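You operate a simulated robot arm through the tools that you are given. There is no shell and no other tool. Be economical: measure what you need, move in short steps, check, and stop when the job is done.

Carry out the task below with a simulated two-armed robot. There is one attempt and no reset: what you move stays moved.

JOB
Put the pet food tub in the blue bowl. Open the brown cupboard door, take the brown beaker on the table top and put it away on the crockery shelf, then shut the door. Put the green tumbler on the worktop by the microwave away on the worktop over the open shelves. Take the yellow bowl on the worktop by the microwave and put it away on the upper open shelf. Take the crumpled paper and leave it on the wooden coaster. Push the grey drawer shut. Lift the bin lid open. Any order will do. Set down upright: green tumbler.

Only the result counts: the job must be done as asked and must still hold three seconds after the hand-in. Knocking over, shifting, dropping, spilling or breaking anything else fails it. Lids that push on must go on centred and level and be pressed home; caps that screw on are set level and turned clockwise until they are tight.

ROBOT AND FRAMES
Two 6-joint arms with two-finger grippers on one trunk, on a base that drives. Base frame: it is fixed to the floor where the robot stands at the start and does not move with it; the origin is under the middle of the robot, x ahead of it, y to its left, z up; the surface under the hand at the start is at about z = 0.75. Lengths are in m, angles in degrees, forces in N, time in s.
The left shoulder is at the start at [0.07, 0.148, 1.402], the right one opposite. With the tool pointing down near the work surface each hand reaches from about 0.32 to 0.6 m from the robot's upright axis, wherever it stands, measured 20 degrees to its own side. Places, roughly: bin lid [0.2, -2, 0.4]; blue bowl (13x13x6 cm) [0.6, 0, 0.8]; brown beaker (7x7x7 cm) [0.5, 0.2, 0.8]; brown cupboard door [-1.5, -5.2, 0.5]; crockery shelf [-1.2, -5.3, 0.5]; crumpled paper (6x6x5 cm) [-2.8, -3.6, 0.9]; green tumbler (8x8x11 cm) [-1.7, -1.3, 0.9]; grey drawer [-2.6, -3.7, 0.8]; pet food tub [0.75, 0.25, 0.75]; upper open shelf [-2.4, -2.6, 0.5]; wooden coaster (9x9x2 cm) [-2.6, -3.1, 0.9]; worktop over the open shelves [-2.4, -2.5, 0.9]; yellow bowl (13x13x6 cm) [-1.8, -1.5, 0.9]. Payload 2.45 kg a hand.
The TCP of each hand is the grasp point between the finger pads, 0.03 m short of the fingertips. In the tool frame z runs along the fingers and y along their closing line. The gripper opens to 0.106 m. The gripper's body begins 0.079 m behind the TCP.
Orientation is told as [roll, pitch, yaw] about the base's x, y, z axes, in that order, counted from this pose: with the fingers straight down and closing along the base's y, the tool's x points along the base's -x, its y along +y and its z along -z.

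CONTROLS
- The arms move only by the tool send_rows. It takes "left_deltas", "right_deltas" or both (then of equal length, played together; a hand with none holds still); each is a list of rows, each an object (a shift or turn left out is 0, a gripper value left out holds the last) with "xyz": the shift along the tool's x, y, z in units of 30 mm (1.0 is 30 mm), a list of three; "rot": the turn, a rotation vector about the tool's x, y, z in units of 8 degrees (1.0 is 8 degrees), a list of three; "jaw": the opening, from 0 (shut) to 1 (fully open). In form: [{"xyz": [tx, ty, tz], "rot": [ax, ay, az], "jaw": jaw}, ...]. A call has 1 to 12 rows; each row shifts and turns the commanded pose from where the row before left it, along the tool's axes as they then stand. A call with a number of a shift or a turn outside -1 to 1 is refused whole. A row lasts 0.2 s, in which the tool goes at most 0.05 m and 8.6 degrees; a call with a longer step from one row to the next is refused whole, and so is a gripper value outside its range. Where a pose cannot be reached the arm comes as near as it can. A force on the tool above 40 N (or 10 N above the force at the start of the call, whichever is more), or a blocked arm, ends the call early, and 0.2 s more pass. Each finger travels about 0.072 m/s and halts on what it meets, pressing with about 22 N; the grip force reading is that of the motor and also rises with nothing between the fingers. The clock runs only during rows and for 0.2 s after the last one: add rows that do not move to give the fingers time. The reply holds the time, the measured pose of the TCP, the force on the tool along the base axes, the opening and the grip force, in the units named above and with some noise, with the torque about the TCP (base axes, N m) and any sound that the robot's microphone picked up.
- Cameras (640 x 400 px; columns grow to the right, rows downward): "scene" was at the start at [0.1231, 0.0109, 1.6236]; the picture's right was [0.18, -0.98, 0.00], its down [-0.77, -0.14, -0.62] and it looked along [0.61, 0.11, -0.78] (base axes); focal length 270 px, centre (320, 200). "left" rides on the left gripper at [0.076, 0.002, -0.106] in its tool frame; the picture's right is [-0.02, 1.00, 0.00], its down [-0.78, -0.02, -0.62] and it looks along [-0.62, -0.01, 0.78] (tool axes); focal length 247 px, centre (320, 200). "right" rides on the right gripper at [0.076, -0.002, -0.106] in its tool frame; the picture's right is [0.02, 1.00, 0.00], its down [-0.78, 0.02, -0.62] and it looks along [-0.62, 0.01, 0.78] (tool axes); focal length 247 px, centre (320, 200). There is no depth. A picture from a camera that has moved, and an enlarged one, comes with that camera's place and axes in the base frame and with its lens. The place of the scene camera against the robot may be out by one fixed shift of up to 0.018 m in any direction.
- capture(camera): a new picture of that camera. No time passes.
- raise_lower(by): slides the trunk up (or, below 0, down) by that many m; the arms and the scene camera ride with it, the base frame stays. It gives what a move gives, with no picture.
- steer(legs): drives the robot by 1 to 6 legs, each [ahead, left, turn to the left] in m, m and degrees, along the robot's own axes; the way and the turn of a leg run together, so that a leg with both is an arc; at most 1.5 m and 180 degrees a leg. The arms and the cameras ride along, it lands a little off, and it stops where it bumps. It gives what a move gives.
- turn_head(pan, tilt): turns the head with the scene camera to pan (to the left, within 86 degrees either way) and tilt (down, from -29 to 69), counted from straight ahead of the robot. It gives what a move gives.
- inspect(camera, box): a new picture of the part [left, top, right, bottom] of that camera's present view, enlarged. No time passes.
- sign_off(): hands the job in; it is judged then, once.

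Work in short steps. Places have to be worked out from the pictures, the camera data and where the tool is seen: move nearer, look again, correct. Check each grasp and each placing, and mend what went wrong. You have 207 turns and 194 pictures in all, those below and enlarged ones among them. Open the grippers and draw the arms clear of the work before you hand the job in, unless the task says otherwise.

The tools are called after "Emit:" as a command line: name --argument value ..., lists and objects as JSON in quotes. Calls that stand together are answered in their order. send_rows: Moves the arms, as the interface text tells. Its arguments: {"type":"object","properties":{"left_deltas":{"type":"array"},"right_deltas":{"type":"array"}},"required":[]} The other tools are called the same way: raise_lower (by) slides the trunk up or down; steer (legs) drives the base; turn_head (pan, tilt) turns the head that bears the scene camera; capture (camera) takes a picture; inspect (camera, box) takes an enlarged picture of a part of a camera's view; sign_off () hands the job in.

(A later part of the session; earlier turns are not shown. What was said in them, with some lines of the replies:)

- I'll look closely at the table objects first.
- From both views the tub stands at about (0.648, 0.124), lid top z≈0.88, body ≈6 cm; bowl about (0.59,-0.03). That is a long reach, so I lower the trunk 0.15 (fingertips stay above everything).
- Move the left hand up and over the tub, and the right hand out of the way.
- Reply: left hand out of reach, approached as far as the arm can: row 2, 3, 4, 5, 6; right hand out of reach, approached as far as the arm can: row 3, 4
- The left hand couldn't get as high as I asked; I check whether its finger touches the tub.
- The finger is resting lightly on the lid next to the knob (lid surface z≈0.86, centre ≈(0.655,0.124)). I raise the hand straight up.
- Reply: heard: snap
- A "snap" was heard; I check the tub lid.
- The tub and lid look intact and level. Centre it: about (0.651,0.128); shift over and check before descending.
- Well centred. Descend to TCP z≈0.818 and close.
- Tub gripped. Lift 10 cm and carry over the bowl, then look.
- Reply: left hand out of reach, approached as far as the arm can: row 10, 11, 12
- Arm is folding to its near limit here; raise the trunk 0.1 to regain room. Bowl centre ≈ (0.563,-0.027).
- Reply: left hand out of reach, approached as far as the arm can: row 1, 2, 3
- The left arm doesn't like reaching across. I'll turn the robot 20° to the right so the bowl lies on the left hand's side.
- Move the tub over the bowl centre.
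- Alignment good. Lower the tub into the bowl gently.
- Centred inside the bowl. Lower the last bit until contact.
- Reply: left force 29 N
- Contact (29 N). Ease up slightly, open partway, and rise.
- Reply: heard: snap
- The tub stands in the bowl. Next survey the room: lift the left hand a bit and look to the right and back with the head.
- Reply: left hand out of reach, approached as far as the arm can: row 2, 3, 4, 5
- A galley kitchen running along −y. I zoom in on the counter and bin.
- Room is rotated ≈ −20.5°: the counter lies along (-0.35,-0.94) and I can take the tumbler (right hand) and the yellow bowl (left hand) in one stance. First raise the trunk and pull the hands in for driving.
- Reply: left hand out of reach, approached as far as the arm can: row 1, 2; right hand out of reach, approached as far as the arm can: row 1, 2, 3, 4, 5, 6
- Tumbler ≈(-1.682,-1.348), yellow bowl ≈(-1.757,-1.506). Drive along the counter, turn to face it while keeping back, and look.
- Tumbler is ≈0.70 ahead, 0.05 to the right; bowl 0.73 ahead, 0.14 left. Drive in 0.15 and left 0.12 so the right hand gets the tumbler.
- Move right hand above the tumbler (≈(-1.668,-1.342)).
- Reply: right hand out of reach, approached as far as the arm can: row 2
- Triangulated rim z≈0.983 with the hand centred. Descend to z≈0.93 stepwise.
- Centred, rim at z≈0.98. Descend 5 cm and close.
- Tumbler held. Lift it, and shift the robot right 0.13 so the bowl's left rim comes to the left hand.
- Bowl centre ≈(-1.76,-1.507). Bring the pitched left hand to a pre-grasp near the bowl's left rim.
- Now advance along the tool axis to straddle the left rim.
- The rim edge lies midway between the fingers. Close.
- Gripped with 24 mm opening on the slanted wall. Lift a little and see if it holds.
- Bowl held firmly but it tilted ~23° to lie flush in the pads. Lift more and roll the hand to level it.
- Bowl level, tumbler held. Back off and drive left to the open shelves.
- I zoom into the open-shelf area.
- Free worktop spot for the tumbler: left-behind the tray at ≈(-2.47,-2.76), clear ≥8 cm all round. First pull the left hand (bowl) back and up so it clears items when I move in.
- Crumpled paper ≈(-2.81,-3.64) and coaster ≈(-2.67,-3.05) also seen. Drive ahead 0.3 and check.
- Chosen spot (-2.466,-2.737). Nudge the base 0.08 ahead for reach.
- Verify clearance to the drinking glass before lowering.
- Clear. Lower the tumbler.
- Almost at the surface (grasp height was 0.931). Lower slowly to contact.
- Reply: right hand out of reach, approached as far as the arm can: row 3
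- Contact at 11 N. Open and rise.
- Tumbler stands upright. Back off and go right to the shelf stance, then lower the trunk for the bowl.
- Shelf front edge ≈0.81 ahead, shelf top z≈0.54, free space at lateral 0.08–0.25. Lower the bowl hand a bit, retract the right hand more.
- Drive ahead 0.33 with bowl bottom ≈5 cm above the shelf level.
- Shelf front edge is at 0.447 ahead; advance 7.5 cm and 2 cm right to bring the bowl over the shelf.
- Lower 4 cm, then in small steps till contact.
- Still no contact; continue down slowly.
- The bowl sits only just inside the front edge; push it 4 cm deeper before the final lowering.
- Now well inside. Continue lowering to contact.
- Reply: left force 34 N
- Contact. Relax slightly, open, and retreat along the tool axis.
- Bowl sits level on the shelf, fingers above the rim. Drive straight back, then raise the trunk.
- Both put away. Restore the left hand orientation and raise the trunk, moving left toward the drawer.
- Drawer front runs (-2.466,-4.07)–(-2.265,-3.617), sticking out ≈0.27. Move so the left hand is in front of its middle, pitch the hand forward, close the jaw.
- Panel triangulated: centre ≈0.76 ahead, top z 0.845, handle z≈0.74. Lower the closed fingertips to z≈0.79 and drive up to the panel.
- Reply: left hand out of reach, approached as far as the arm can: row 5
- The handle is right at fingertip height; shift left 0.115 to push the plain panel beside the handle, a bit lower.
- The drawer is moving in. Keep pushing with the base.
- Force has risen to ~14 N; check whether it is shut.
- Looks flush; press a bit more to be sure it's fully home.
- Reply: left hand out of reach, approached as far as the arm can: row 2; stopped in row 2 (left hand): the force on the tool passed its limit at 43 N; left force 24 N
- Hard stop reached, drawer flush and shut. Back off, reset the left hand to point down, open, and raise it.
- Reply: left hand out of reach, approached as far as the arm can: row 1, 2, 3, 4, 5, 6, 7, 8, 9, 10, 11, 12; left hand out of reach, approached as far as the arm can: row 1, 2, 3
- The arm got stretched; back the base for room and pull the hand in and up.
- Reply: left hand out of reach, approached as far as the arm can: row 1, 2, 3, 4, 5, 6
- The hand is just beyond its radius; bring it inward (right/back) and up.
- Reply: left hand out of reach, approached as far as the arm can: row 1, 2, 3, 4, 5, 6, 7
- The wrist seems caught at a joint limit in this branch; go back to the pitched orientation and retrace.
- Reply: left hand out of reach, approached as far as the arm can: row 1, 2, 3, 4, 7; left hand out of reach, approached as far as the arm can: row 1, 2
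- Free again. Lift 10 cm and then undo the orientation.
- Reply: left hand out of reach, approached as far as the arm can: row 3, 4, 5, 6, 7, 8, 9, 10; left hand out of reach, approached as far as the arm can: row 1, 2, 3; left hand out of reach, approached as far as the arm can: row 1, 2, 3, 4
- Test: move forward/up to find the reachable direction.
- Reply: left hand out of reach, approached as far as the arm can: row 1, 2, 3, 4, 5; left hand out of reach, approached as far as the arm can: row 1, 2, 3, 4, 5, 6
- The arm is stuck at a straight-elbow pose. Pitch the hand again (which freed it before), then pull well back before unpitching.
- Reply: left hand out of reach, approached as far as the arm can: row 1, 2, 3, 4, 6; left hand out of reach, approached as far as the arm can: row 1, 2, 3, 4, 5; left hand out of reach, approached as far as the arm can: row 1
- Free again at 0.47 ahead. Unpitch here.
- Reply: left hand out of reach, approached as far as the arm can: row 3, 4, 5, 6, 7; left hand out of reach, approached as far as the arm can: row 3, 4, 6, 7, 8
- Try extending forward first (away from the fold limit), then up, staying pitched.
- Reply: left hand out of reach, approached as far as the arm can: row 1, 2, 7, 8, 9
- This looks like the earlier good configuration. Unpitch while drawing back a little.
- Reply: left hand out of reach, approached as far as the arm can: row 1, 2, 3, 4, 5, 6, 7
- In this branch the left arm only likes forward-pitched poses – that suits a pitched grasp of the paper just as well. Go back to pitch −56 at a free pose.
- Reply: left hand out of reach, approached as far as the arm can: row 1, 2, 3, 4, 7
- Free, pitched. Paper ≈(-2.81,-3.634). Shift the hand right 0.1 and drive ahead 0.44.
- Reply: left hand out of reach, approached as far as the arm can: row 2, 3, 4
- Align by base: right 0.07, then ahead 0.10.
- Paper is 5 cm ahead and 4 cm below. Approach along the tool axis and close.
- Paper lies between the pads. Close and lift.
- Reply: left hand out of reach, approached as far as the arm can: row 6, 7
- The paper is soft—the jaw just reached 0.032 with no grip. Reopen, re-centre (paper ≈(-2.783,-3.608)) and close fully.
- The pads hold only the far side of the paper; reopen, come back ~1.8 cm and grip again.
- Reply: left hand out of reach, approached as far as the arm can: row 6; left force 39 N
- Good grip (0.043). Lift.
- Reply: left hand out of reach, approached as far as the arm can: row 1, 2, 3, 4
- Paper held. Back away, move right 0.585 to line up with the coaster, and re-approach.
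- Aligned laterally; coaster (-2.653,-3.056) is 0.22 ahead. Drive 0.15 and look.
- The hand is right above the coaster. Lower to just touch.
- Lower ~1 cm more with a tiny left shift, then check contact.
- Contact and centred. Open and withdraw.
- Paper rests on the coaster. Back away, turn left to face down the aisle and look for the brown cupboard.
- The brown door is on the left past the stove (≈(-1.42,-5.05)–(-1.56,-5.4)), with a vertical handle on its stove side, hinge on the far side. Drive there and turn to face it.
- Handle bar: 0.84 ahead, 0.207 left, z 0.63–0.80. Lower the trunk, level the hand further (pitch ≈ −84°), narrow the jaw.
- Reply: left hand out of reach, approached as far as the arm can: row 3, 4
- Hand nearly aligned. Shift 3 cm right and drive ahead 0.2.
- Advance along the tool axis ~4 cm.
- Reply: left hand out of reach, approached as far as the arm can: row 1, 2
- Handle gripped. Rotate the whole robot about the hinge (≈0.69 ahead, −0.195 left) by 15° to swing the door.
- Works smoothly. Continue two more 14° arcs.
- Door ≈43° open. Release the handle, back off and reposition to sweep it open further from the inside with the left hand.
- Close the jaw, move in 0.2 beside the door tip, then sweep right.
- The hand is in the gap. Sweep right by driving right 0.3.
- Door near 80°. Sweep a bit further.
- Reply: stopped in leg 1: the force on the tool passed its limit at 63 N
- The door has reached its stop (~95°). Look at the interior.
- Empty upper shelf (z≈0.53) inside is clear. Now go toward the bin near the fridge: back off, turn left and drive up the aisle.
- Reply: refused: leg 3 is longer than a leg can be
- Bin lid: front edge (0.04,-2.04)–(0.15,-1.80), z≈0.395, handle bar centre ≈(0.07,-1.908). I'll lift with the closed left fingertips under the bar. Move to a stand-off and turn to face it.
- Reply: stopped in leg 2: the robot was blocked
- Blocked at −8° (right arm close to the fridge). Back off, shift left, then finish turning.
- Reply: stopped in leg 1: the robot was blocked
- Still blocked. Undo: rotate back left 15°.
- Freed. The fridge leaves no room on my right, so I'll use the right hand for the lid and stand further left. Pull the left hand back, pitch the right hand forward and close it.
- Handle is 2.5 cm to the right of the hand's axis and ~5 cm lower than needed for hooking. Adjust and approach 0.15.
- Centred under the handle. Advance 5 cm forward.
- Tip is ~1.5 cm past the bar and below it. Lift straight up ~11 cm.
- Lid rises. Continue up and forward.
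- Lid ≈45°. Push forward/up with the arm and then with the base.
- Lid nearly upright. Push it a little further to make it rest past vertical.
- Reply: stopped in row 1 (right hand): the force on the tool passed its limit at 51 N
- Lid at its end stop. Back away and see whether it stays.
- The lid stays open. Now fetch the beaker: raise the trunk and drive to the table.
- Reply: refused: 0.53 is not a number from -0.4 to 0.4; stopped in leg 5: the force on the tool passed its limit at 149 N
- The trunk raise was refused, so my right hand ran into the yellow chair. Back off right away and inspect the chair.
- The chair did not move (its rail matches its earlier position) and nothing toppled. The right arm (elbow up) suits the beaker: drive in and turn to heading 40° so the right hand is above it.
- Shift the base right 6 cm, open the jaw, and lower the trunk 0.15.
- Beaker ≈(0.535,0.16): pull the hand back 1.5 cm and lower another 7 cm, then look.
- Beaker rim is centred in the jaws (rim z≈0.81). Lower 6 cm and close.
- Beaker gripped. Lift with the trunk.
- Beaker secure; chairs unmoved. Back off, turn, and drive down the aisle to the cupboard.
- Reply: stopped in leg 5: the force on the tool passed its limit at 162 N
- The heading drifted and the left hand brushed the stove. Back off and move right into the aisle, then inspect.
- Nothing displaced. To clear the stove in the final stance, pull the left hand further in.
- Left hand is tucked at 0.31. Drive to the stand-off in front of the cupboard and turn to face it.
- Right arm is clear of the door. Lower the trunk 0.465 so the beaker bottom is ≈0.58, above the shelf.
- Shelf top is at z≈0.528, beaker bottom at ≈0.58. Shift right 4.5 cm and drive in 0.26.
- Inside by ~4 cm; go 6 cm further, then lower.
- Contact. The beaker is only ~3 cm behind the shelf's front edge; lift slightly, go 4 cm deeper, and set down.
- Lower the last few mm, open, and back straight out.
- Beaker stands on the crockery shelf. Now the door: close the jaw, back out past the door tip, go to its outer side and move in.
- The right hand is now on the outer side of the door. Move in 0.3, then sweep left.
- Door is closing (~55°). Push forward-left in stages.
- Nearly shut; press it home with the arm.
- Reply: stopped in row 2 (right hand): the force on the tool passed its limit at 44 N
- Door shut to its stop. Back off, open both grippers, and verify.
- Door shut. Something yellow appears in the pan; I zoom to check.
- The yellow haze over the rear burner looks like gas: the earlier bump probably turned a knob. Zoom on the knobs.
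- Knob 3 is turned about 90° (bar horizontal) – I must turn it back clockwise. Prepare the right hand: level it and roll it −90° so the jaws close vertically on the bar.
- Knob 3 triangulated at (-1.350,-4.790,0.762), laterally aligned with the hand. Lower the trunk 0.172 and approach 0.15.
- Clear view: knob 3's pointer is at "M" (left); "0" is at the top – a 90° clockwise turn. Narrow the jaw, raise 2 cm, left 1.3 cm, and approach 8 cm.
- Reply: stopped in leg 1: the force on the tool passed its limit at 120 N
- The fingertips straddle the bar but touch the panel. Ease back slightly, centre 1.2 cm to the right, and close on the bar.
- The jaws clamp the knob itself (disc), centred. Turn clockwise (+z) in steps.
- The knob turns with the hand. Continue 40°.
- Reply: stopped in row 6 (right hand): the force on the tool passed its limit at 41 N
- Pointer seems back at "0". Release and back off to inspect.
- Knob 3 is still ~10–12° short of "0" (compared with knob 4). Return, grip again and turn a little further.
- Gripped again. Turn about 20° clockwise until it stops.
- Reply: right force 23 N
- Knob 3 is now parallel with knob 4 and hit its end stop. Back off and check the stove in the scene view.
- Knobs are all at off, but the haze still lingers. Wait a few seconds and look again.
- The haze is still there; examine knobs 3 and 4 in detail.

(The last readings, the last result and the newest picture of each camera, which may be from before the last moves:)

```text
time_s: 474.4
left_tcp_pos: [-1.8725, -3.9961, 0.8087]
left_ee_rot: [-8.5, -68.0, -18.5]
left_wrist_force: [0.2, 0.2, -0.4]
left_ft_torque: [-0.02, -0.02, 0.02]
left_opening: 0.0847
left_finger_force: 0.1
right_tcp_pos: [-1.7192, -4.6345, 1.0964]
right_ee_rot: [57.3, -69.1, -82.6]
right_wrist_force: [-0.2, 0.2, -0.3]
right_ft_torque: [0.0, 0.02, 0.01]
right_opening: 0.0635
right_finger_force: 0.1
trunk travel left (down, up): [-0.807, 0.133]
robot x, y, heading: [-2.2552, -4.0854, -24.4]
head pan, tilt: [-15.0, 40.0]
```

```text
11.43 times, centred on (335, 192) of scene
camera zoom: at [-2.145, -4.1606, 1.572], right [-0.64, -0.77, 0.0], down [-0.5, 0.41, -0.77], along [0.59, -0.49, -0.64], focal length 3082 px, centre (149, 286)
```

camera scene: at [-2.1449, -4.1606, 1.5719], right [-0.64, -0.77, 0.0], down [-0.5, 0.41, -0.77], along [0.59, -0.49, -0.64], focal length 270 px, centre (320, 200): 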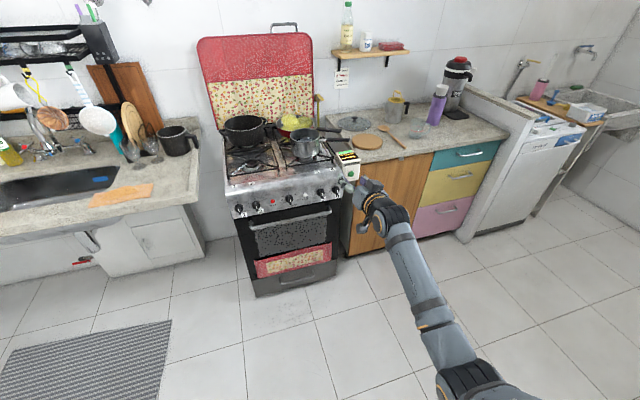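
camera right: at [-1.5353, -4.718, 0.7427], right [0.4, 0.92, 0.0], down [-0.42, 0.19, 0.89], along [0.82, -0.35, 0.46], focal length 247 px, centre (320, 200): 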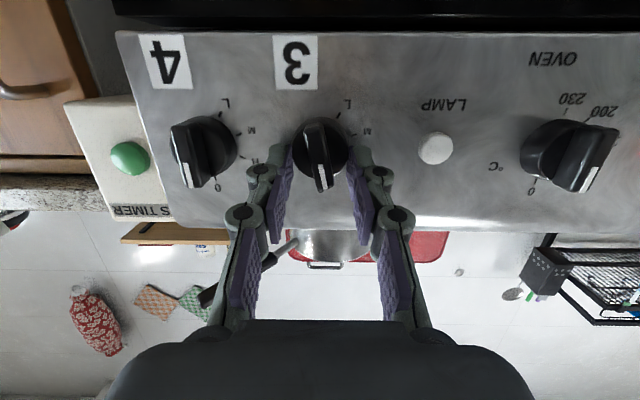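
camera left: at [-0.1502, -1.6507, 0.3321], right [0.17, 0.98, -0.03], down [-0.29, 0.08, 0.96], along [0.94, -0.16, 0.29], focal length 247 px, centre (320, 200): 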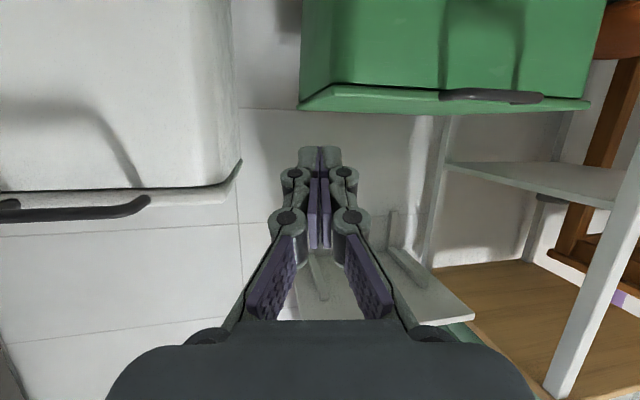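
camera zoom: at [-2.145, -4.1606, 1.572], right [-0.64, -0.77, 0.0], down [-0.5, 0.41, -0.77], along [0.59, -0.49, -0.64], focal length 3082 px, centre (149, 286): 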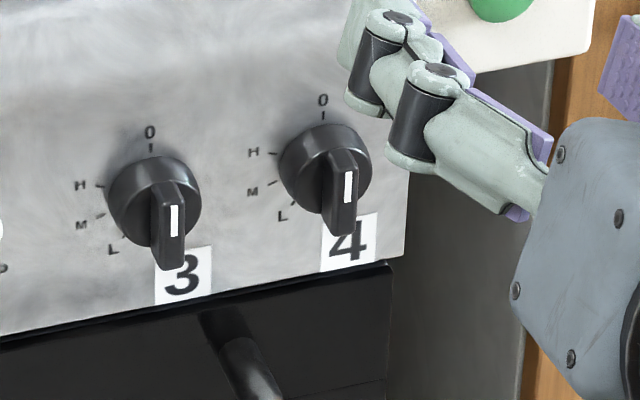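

Both knobs point exactly to 0, so gas is off; the haze may take time to clear. Meanwhile move up the aisle and verify the worktop items.

Emit:
steer --legs '[[0, 0, 90], [0.9, -0.1, 0]]'

Emit:
turn_head --pan 80 --tilt 35

Emit:
capture --camera "scene"

```text
time_s: 482.9
left_tcp_pos: [-1.8815, -2.948, 0.809]
left_ee_rot: [-8.5, -68.1, 71.2]
left_wrist_force: [0.0, -0.1, 0.4]
left_ft_torque: [-0.04, 0.01, -0.01]
left_opening: 0.0848
left_finger_force: 0.0
right_tcp_pos: [-1.2418, -2.7955, 1.0971]
right_ee_rot: [57.3, -69.1, 7.2]
right_wrist_force: [-0.5, -0.5, 0.5]
right_ft_torque: [0.01, 0.01, 0.0]
right_opening: 0.0634
right_finger_force: 0.0
trunk travel left (down, up): [-0.807, 0.133]
robot x, y, heading: [-1.7919, -3.325, 65.1]
head pan, tilt: [-15.0, 40.0]
```

```text
time_s: 484.6
left_tcp_pos: [-1.8801, -2.9455, 0.8072]
left_ee_rot: [-8.5, -67.9, 71.1]
left_wrist_force: [0.1, -0.3, 0.3]
left_ft_torque: [0.01, 0.03, -0.03]
left_opening: 0.0846
left_finger_force: 0.0
right_tcp_pos: [-1.2421, -2.7963, 1.097]
right_ee_rot: [57.2, -69.0, 7.1]
right_wrist_force: [-0.4, -1.1, 0.0]
right_ft_torque: [0.01, -0.02, 0.02]
right_opening: 0.0638
right_finger_force: 0.1
trunk travel left (down, up): [-0.807, 0.133]
robot x, y, heading: [-1.7949, -3.3302, 65.0]
head pan, tilt: [80.0, 35.0]
```

```text
13 pictures are left
camera scene: at [-1.8489, -3.2357, 1.5795], right [0.57, 0.82, 0.0], down [0.47, -0.33, -0.82], along [-0.67, 0.47, -0.57], focal length 270 px, centre (320, 200)
```

scene: 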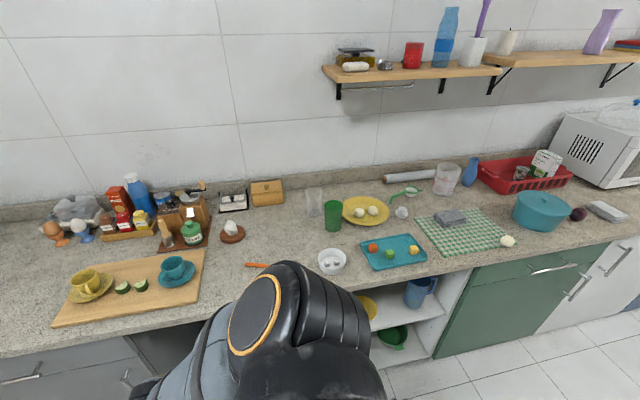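

Paper, tumbler, bowl and drawer all fine. Turn to recheck the stove haze.

Emit:
steer --legs '[[0, 0.15, 0], [0, 0, -65]]'

Emit:
turn_head --pan -70 --tilt 25

Emit:
capture --camera "scene"

```text
time_s: 488.7
left_tcp_pos: [-1.6252, -3.0194, 0.8082]
left_ee_rot: [-8.5, -68.0, 8.0]
left_wrist_force: [0.3, -0.8, 0.4]
left_ft_torque: [-0.01, -0.01, 0.03]
left_opening: 0.0847
left_finger_force: 0.0
right_tcp_pos: [-1.205, -3.5217, 1.0965]
right_ee_rot: [57.3, -69.1, -56.1]
right_wrist_force: [-0.1, -0.3, -0.1]
right_ft_torque: [0.0, -0.04, -0.01]
right_opening: 0.0639
right_finger_force: 0.0
trunk travel left (down, up): [-0.807, 0.133]
robot x, y, heading: [-1.9322, -3.2665, 2.0]
head pan, tilt: [80.0, 35.0]
```

```text
time_s: 491.1
left_tcp_pos: [-1.6265, -3.0199, 0.8077]
left_ee_rot: [-8.6, -68.0, 7.9]
left_wrist_force: [-0.5, -0.6, -0.5]
left_ft_torque: [-0.03, -0.03, -0.01]
left_opening: 0.0849
left_finger_force: 0.1
right_tcp_pos: [-1.2038, -3.5219, 1.0964]
right_ee_rot: [57.4, -69.1, -56.1]
right_wrist_force: [0.9, 0.1, 0.6]
right_ft_torque: [-0.03, -0.04, 0.05]
right_opening: 0.0636
right_finger_force: 0.1
trunk travel left (down, up): [-0.807, 0.133]
robot x, y, heading: [-1.931, -3.2682, 2.2]
head pan, tilt: [-70.0, 25.0]
```

```text
12 pictures are left
camera scene: at [-1.8462, -3.3536, 1.5953], right [-0.93, -0.37, 0.0], down [-0.16, 0.39, -0.91], along [0.34, -0.84, -0.42], focal length 270 px, centre (320, 200)
```

scene: 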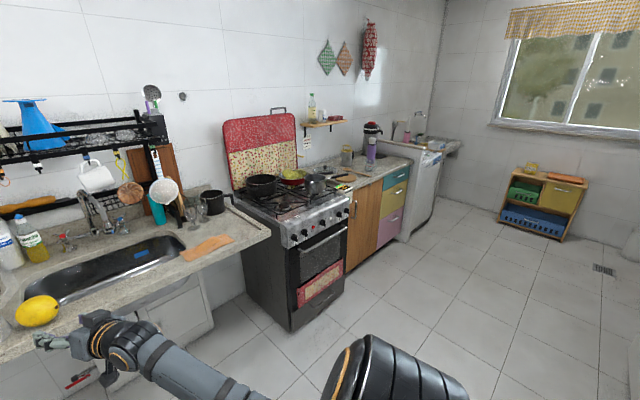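

Emit:
inspect --camera "scene" --box '[230, 150, 370, 250]'

```text
4.00 times, centred on (300, 200) of scene
camera zoom: at [-1.8462, -3.3536, 1.5953], right [-0.93, -0.37, 0.0], down [-0.16, 0.39, -0.91], along [0.34, -0.84, -0.42], focal length 1079 px, centre (400, 200)
```

zoom: 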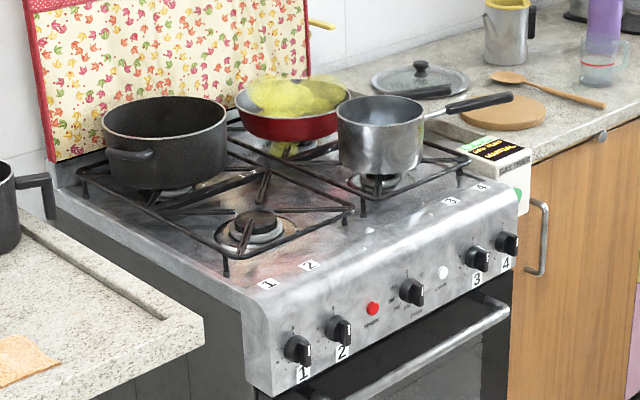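

Everything else is as it should be. I wait longer for the haze to clear before handing in.

Emit:
send_rows --right_deltas '[{}, {}, {}, {}, {}, {}, {}, {}, {}, {}, {}, {}]'

Emit:
send_rows --right_deltas '[{}, {}, {}, {}, {}, {}, {}, {}, {}, {}, {}, {}]'

Emit:
send_rows --right_deltas '[{}, {}, {}, {}, {}, {}, {}, {}, {}, {}, {}, {}]'

Emit:
send_rows --right_deltas '[{}, {}, {}, {}, {}, {}, {}, {}, {}, {}, {}, {}]'

Emit:
send_rows --right_deltas '[{}, {}, {}, {}, {}, {}, {}, {}, {}, {}, {}, {}]'

Emit:
send_rows --right_deltas '[{}, {}, {}, {}, {}, {}, {}, {}, {}, {}, {}, {}]'

Emit:
inspect --camera "scene" --box '[270, 160, 360, 240]'

```text
time_s: 493.7
left_tcp_pos: [-1.6265, -3.0188, 0.808]
left_ee_rot: [-8.5, -68.0, 7.9]
left_wrist_force: [-0.4, -0.1, -0.2]
left_ft_torque: [0.01, 0.01, 0.01]
left_opening: 0.0849
left_finger_force: 0.1
right_tcp_pos: [-1.2052, -3.5225, 1.0962]
right_ee_rot: [57.3, -69.0, -56.1]
right_wrist_force: [0.0, -1.0, -0.1]
right_ft_torque: [0.03, 0.01, 0.02]
right_opening: 0.0636
right_finger_force: 0.0
trunk travel left (down, up): [-0.807, 0.133]
robot x, y, heading: [-1.9299, -3.2656, 2.2]
head pan, tilt: [-70.0, 25.0]
```

```text
time_s: 496.3
left_tcp_pos: [-1.6273, -3.0194, 0.8086]
left_ee_rot: [-8.5, -68.0, 7.9]
left_wrist_force: [-0.4, -0.4, -1.0]
left_ft_torque: [0.02, -0.02, -0.02]
left_opening: 0.0849
left_finger_force: 0.1
right_tcp_pos: [-1.2048, -3.5218, 1.0978]
right_ee_rot: [57.2, -69.1, -56.1]
right_wrist_force: [-0.2, 0.9, 0.1]
right_ft_torque: [-0.01, -0.01, -0.03]
right_opening: 0.0639
right_finger_force: 0.1
trunk travel left (down, up): [-0.807, 0.133]
robot x, y, heading: [-1.9305, -3.2676, 2.1]
head pan, tilt: [-70.0, 25.0]
```

```text
time_s: 498.9
left_tcp_pos: [-1.6268, -3.02, 0.8085]
left_ee_rot: [-8.5, -67.9, 7.9]
left_wrist_force: [-0.2, 0.3, 0.5]
left_ft_torque: [-0.01, 0.01, 0.03]
left_opening: 0.085
left_finger_force: 0.0
right_tcp_pos: [-1.2053, -3.5235, 1.0964]
right_ee_rot: [57.3, -69.1, -56.1]
right_wrist_force: [0.0, 0.4, -0.1]
right_ft_torque: [-0.03, 0.01, 0.0]
right_opening: 0.0636
right_finger_force: 0.0
trunk travel left (down, up): [-0.807, 0.133]
robot x, y, heading: [-1.9259, -3.2685, 2.2]
head pan, tilt: [-70.0, 25.0]
```

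```text
time_s: 501.5
left_tcp_pos: [-1.6263, -3.0185, 0.8077]
left_ee_rot: [-8.5, -68.0, 7.8]
left_wrist_force: [-0.1, 0.9, -0.3]
left_ft_torque: [0.01, 0.0, -0.03]
left_opening: 0.0849
left_finger_force: 0.0
right_tcp_pos: [-1.2057, -3.5209, 1.0962]
right_ee_rot: [57.2, -69.1, -56.1]
right_wrist_force: [0.3, -0.3, -0.6]
right_ft_torque: [-0.02, 0.01, -0.02]
right_opening: 0.0635
right_finger_force: 0.1
trunk travel left (down, up): [-0.807, 0.133]
robot x, y, heading: [-1.9269, -3.2659, 1.8]
head pan, tilt: [-70.0, 25.0]
```

```text
time_s: 504.1
left_tcp_pos: [-1.6276, -3.0184, 0.8084]
left_ee_rot: [-8.6, -68.0, 7.8]
left_wrist_force: [-0.4, -0.6, 0.7]
left_ft_torque: [-0.01, 0.03, 0.01]
left_opening: 0.0847
left_finger_force: 0.0
right_tcp_pos: [-1.2047, -3.5215, 1.0968]
right_ee_rot: [57.3, -69.1, -56.1]
right_wrist_force: [-0.7, 0.2, -0.2]
right_ft_torque: [0.01, -0.01, 0.02]
right_opening: 0.0636
right_finger_force: 0.0
trunk travel left (down, up): [-0.807, 0.133]
robot x, y, heading: [-1.929, -3.2645, 1.9]
head pan, tilt: [-70.0, 25.0]
```

```text
time_s: 506.7
left_tcp_pos: [-1.6269, -3.0187, 0.8071]
left_ee_rot: [-8.5, -68.1, 8.0]
left_wrist_force: [-0.7, -0.4, -0.5]
left_ft_torque: [0.01, 0.01, 0.02]
left_opening: 0.0849
left_finger_force: 0.0
right_tcp_pos: [-1.2056, -3.5216, 1.0974]
right_ee_rot: [57.4, -69.1, -56.1]
right_wrist_force: [0.4, 0.3, -0.4]
right_ft_torque: [0.0, 0.02, -0.01]
right_opening: 0.0634
right_finger_force: 0.0
trunk travel left (down, up): [-0.807, 0.133]
robot x, y, heading: [-1.9316, -3.2651, 2.2]
head pan, tilt: [-70.0, 25.0]
```

```text
5.00 times, centred on (315, 200) of scene
camera zoom: at [-1.8463, -3.3537, 1.5953], right [-0.93, -0.37, 0.0], down [-0.16, 0.39, -0.91], along [0.34, -0.84, -0.42], focal length 1348 px, centre (345, 200)
```

zoom: 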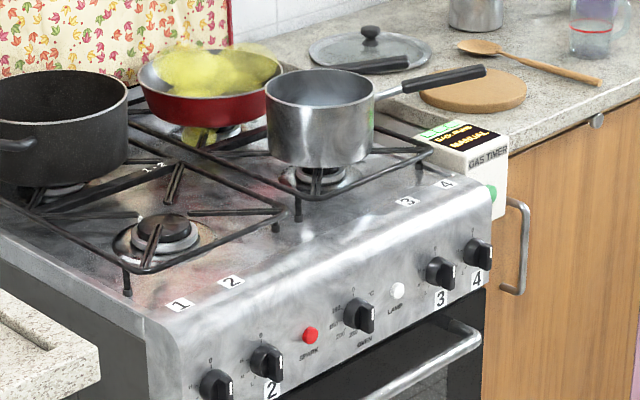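

All knobs point to 0 and the requested items are in place. Both grippers are open and clear of the work, so I hand in.

Emit:
sign_off

```text
The job is handed in.
```

I handed the job in with every item done, but I bumped the stove on the way and a yellow haze that I think is gas was still over it at hand-in.

**Done**
- **Pet food tub:** it stands in the blue bowl.
- **Brown beaker:** it is on the crockery shelf, and the brown cupboard door is pushed shut to its stop.
- **Green tumbler:** it stands upright on the worktop over the open shelves.
- **Yellow bowl:** it is on the upper open shelf.
- **Crumpled paper:** it sits on the wooden coaster.
- **Grey drawer:** it is pushed fully shut.
- **Bin lid:** it is open and stayed open when I backed away.

I saw the paper, tumbler, bowl and drawer in place again near the end. I did not go back to look at the bin lid or the tub after leaving them.

**Knocks along the way**
- **Stove:** my left hand hit it while driving (162 N) and turned knob 3 from off to "M". I turned it back to its end stop, and it lines up with knob 4 at "0". The haze over the rear right burner, which appeared after the bump, had not cleared about 50 s later. I did not touch the gas timer.
- **Yellow chair:** my right hand ran into it (149 N). It did not move as far as I could tell.
- **Fridge:** the robot jammed, I think against the fridge, while turning beside it. I saw no damage.
- **Tub lid:** I rested a finger on it early on and heard two snaps. It looked level afterwards.
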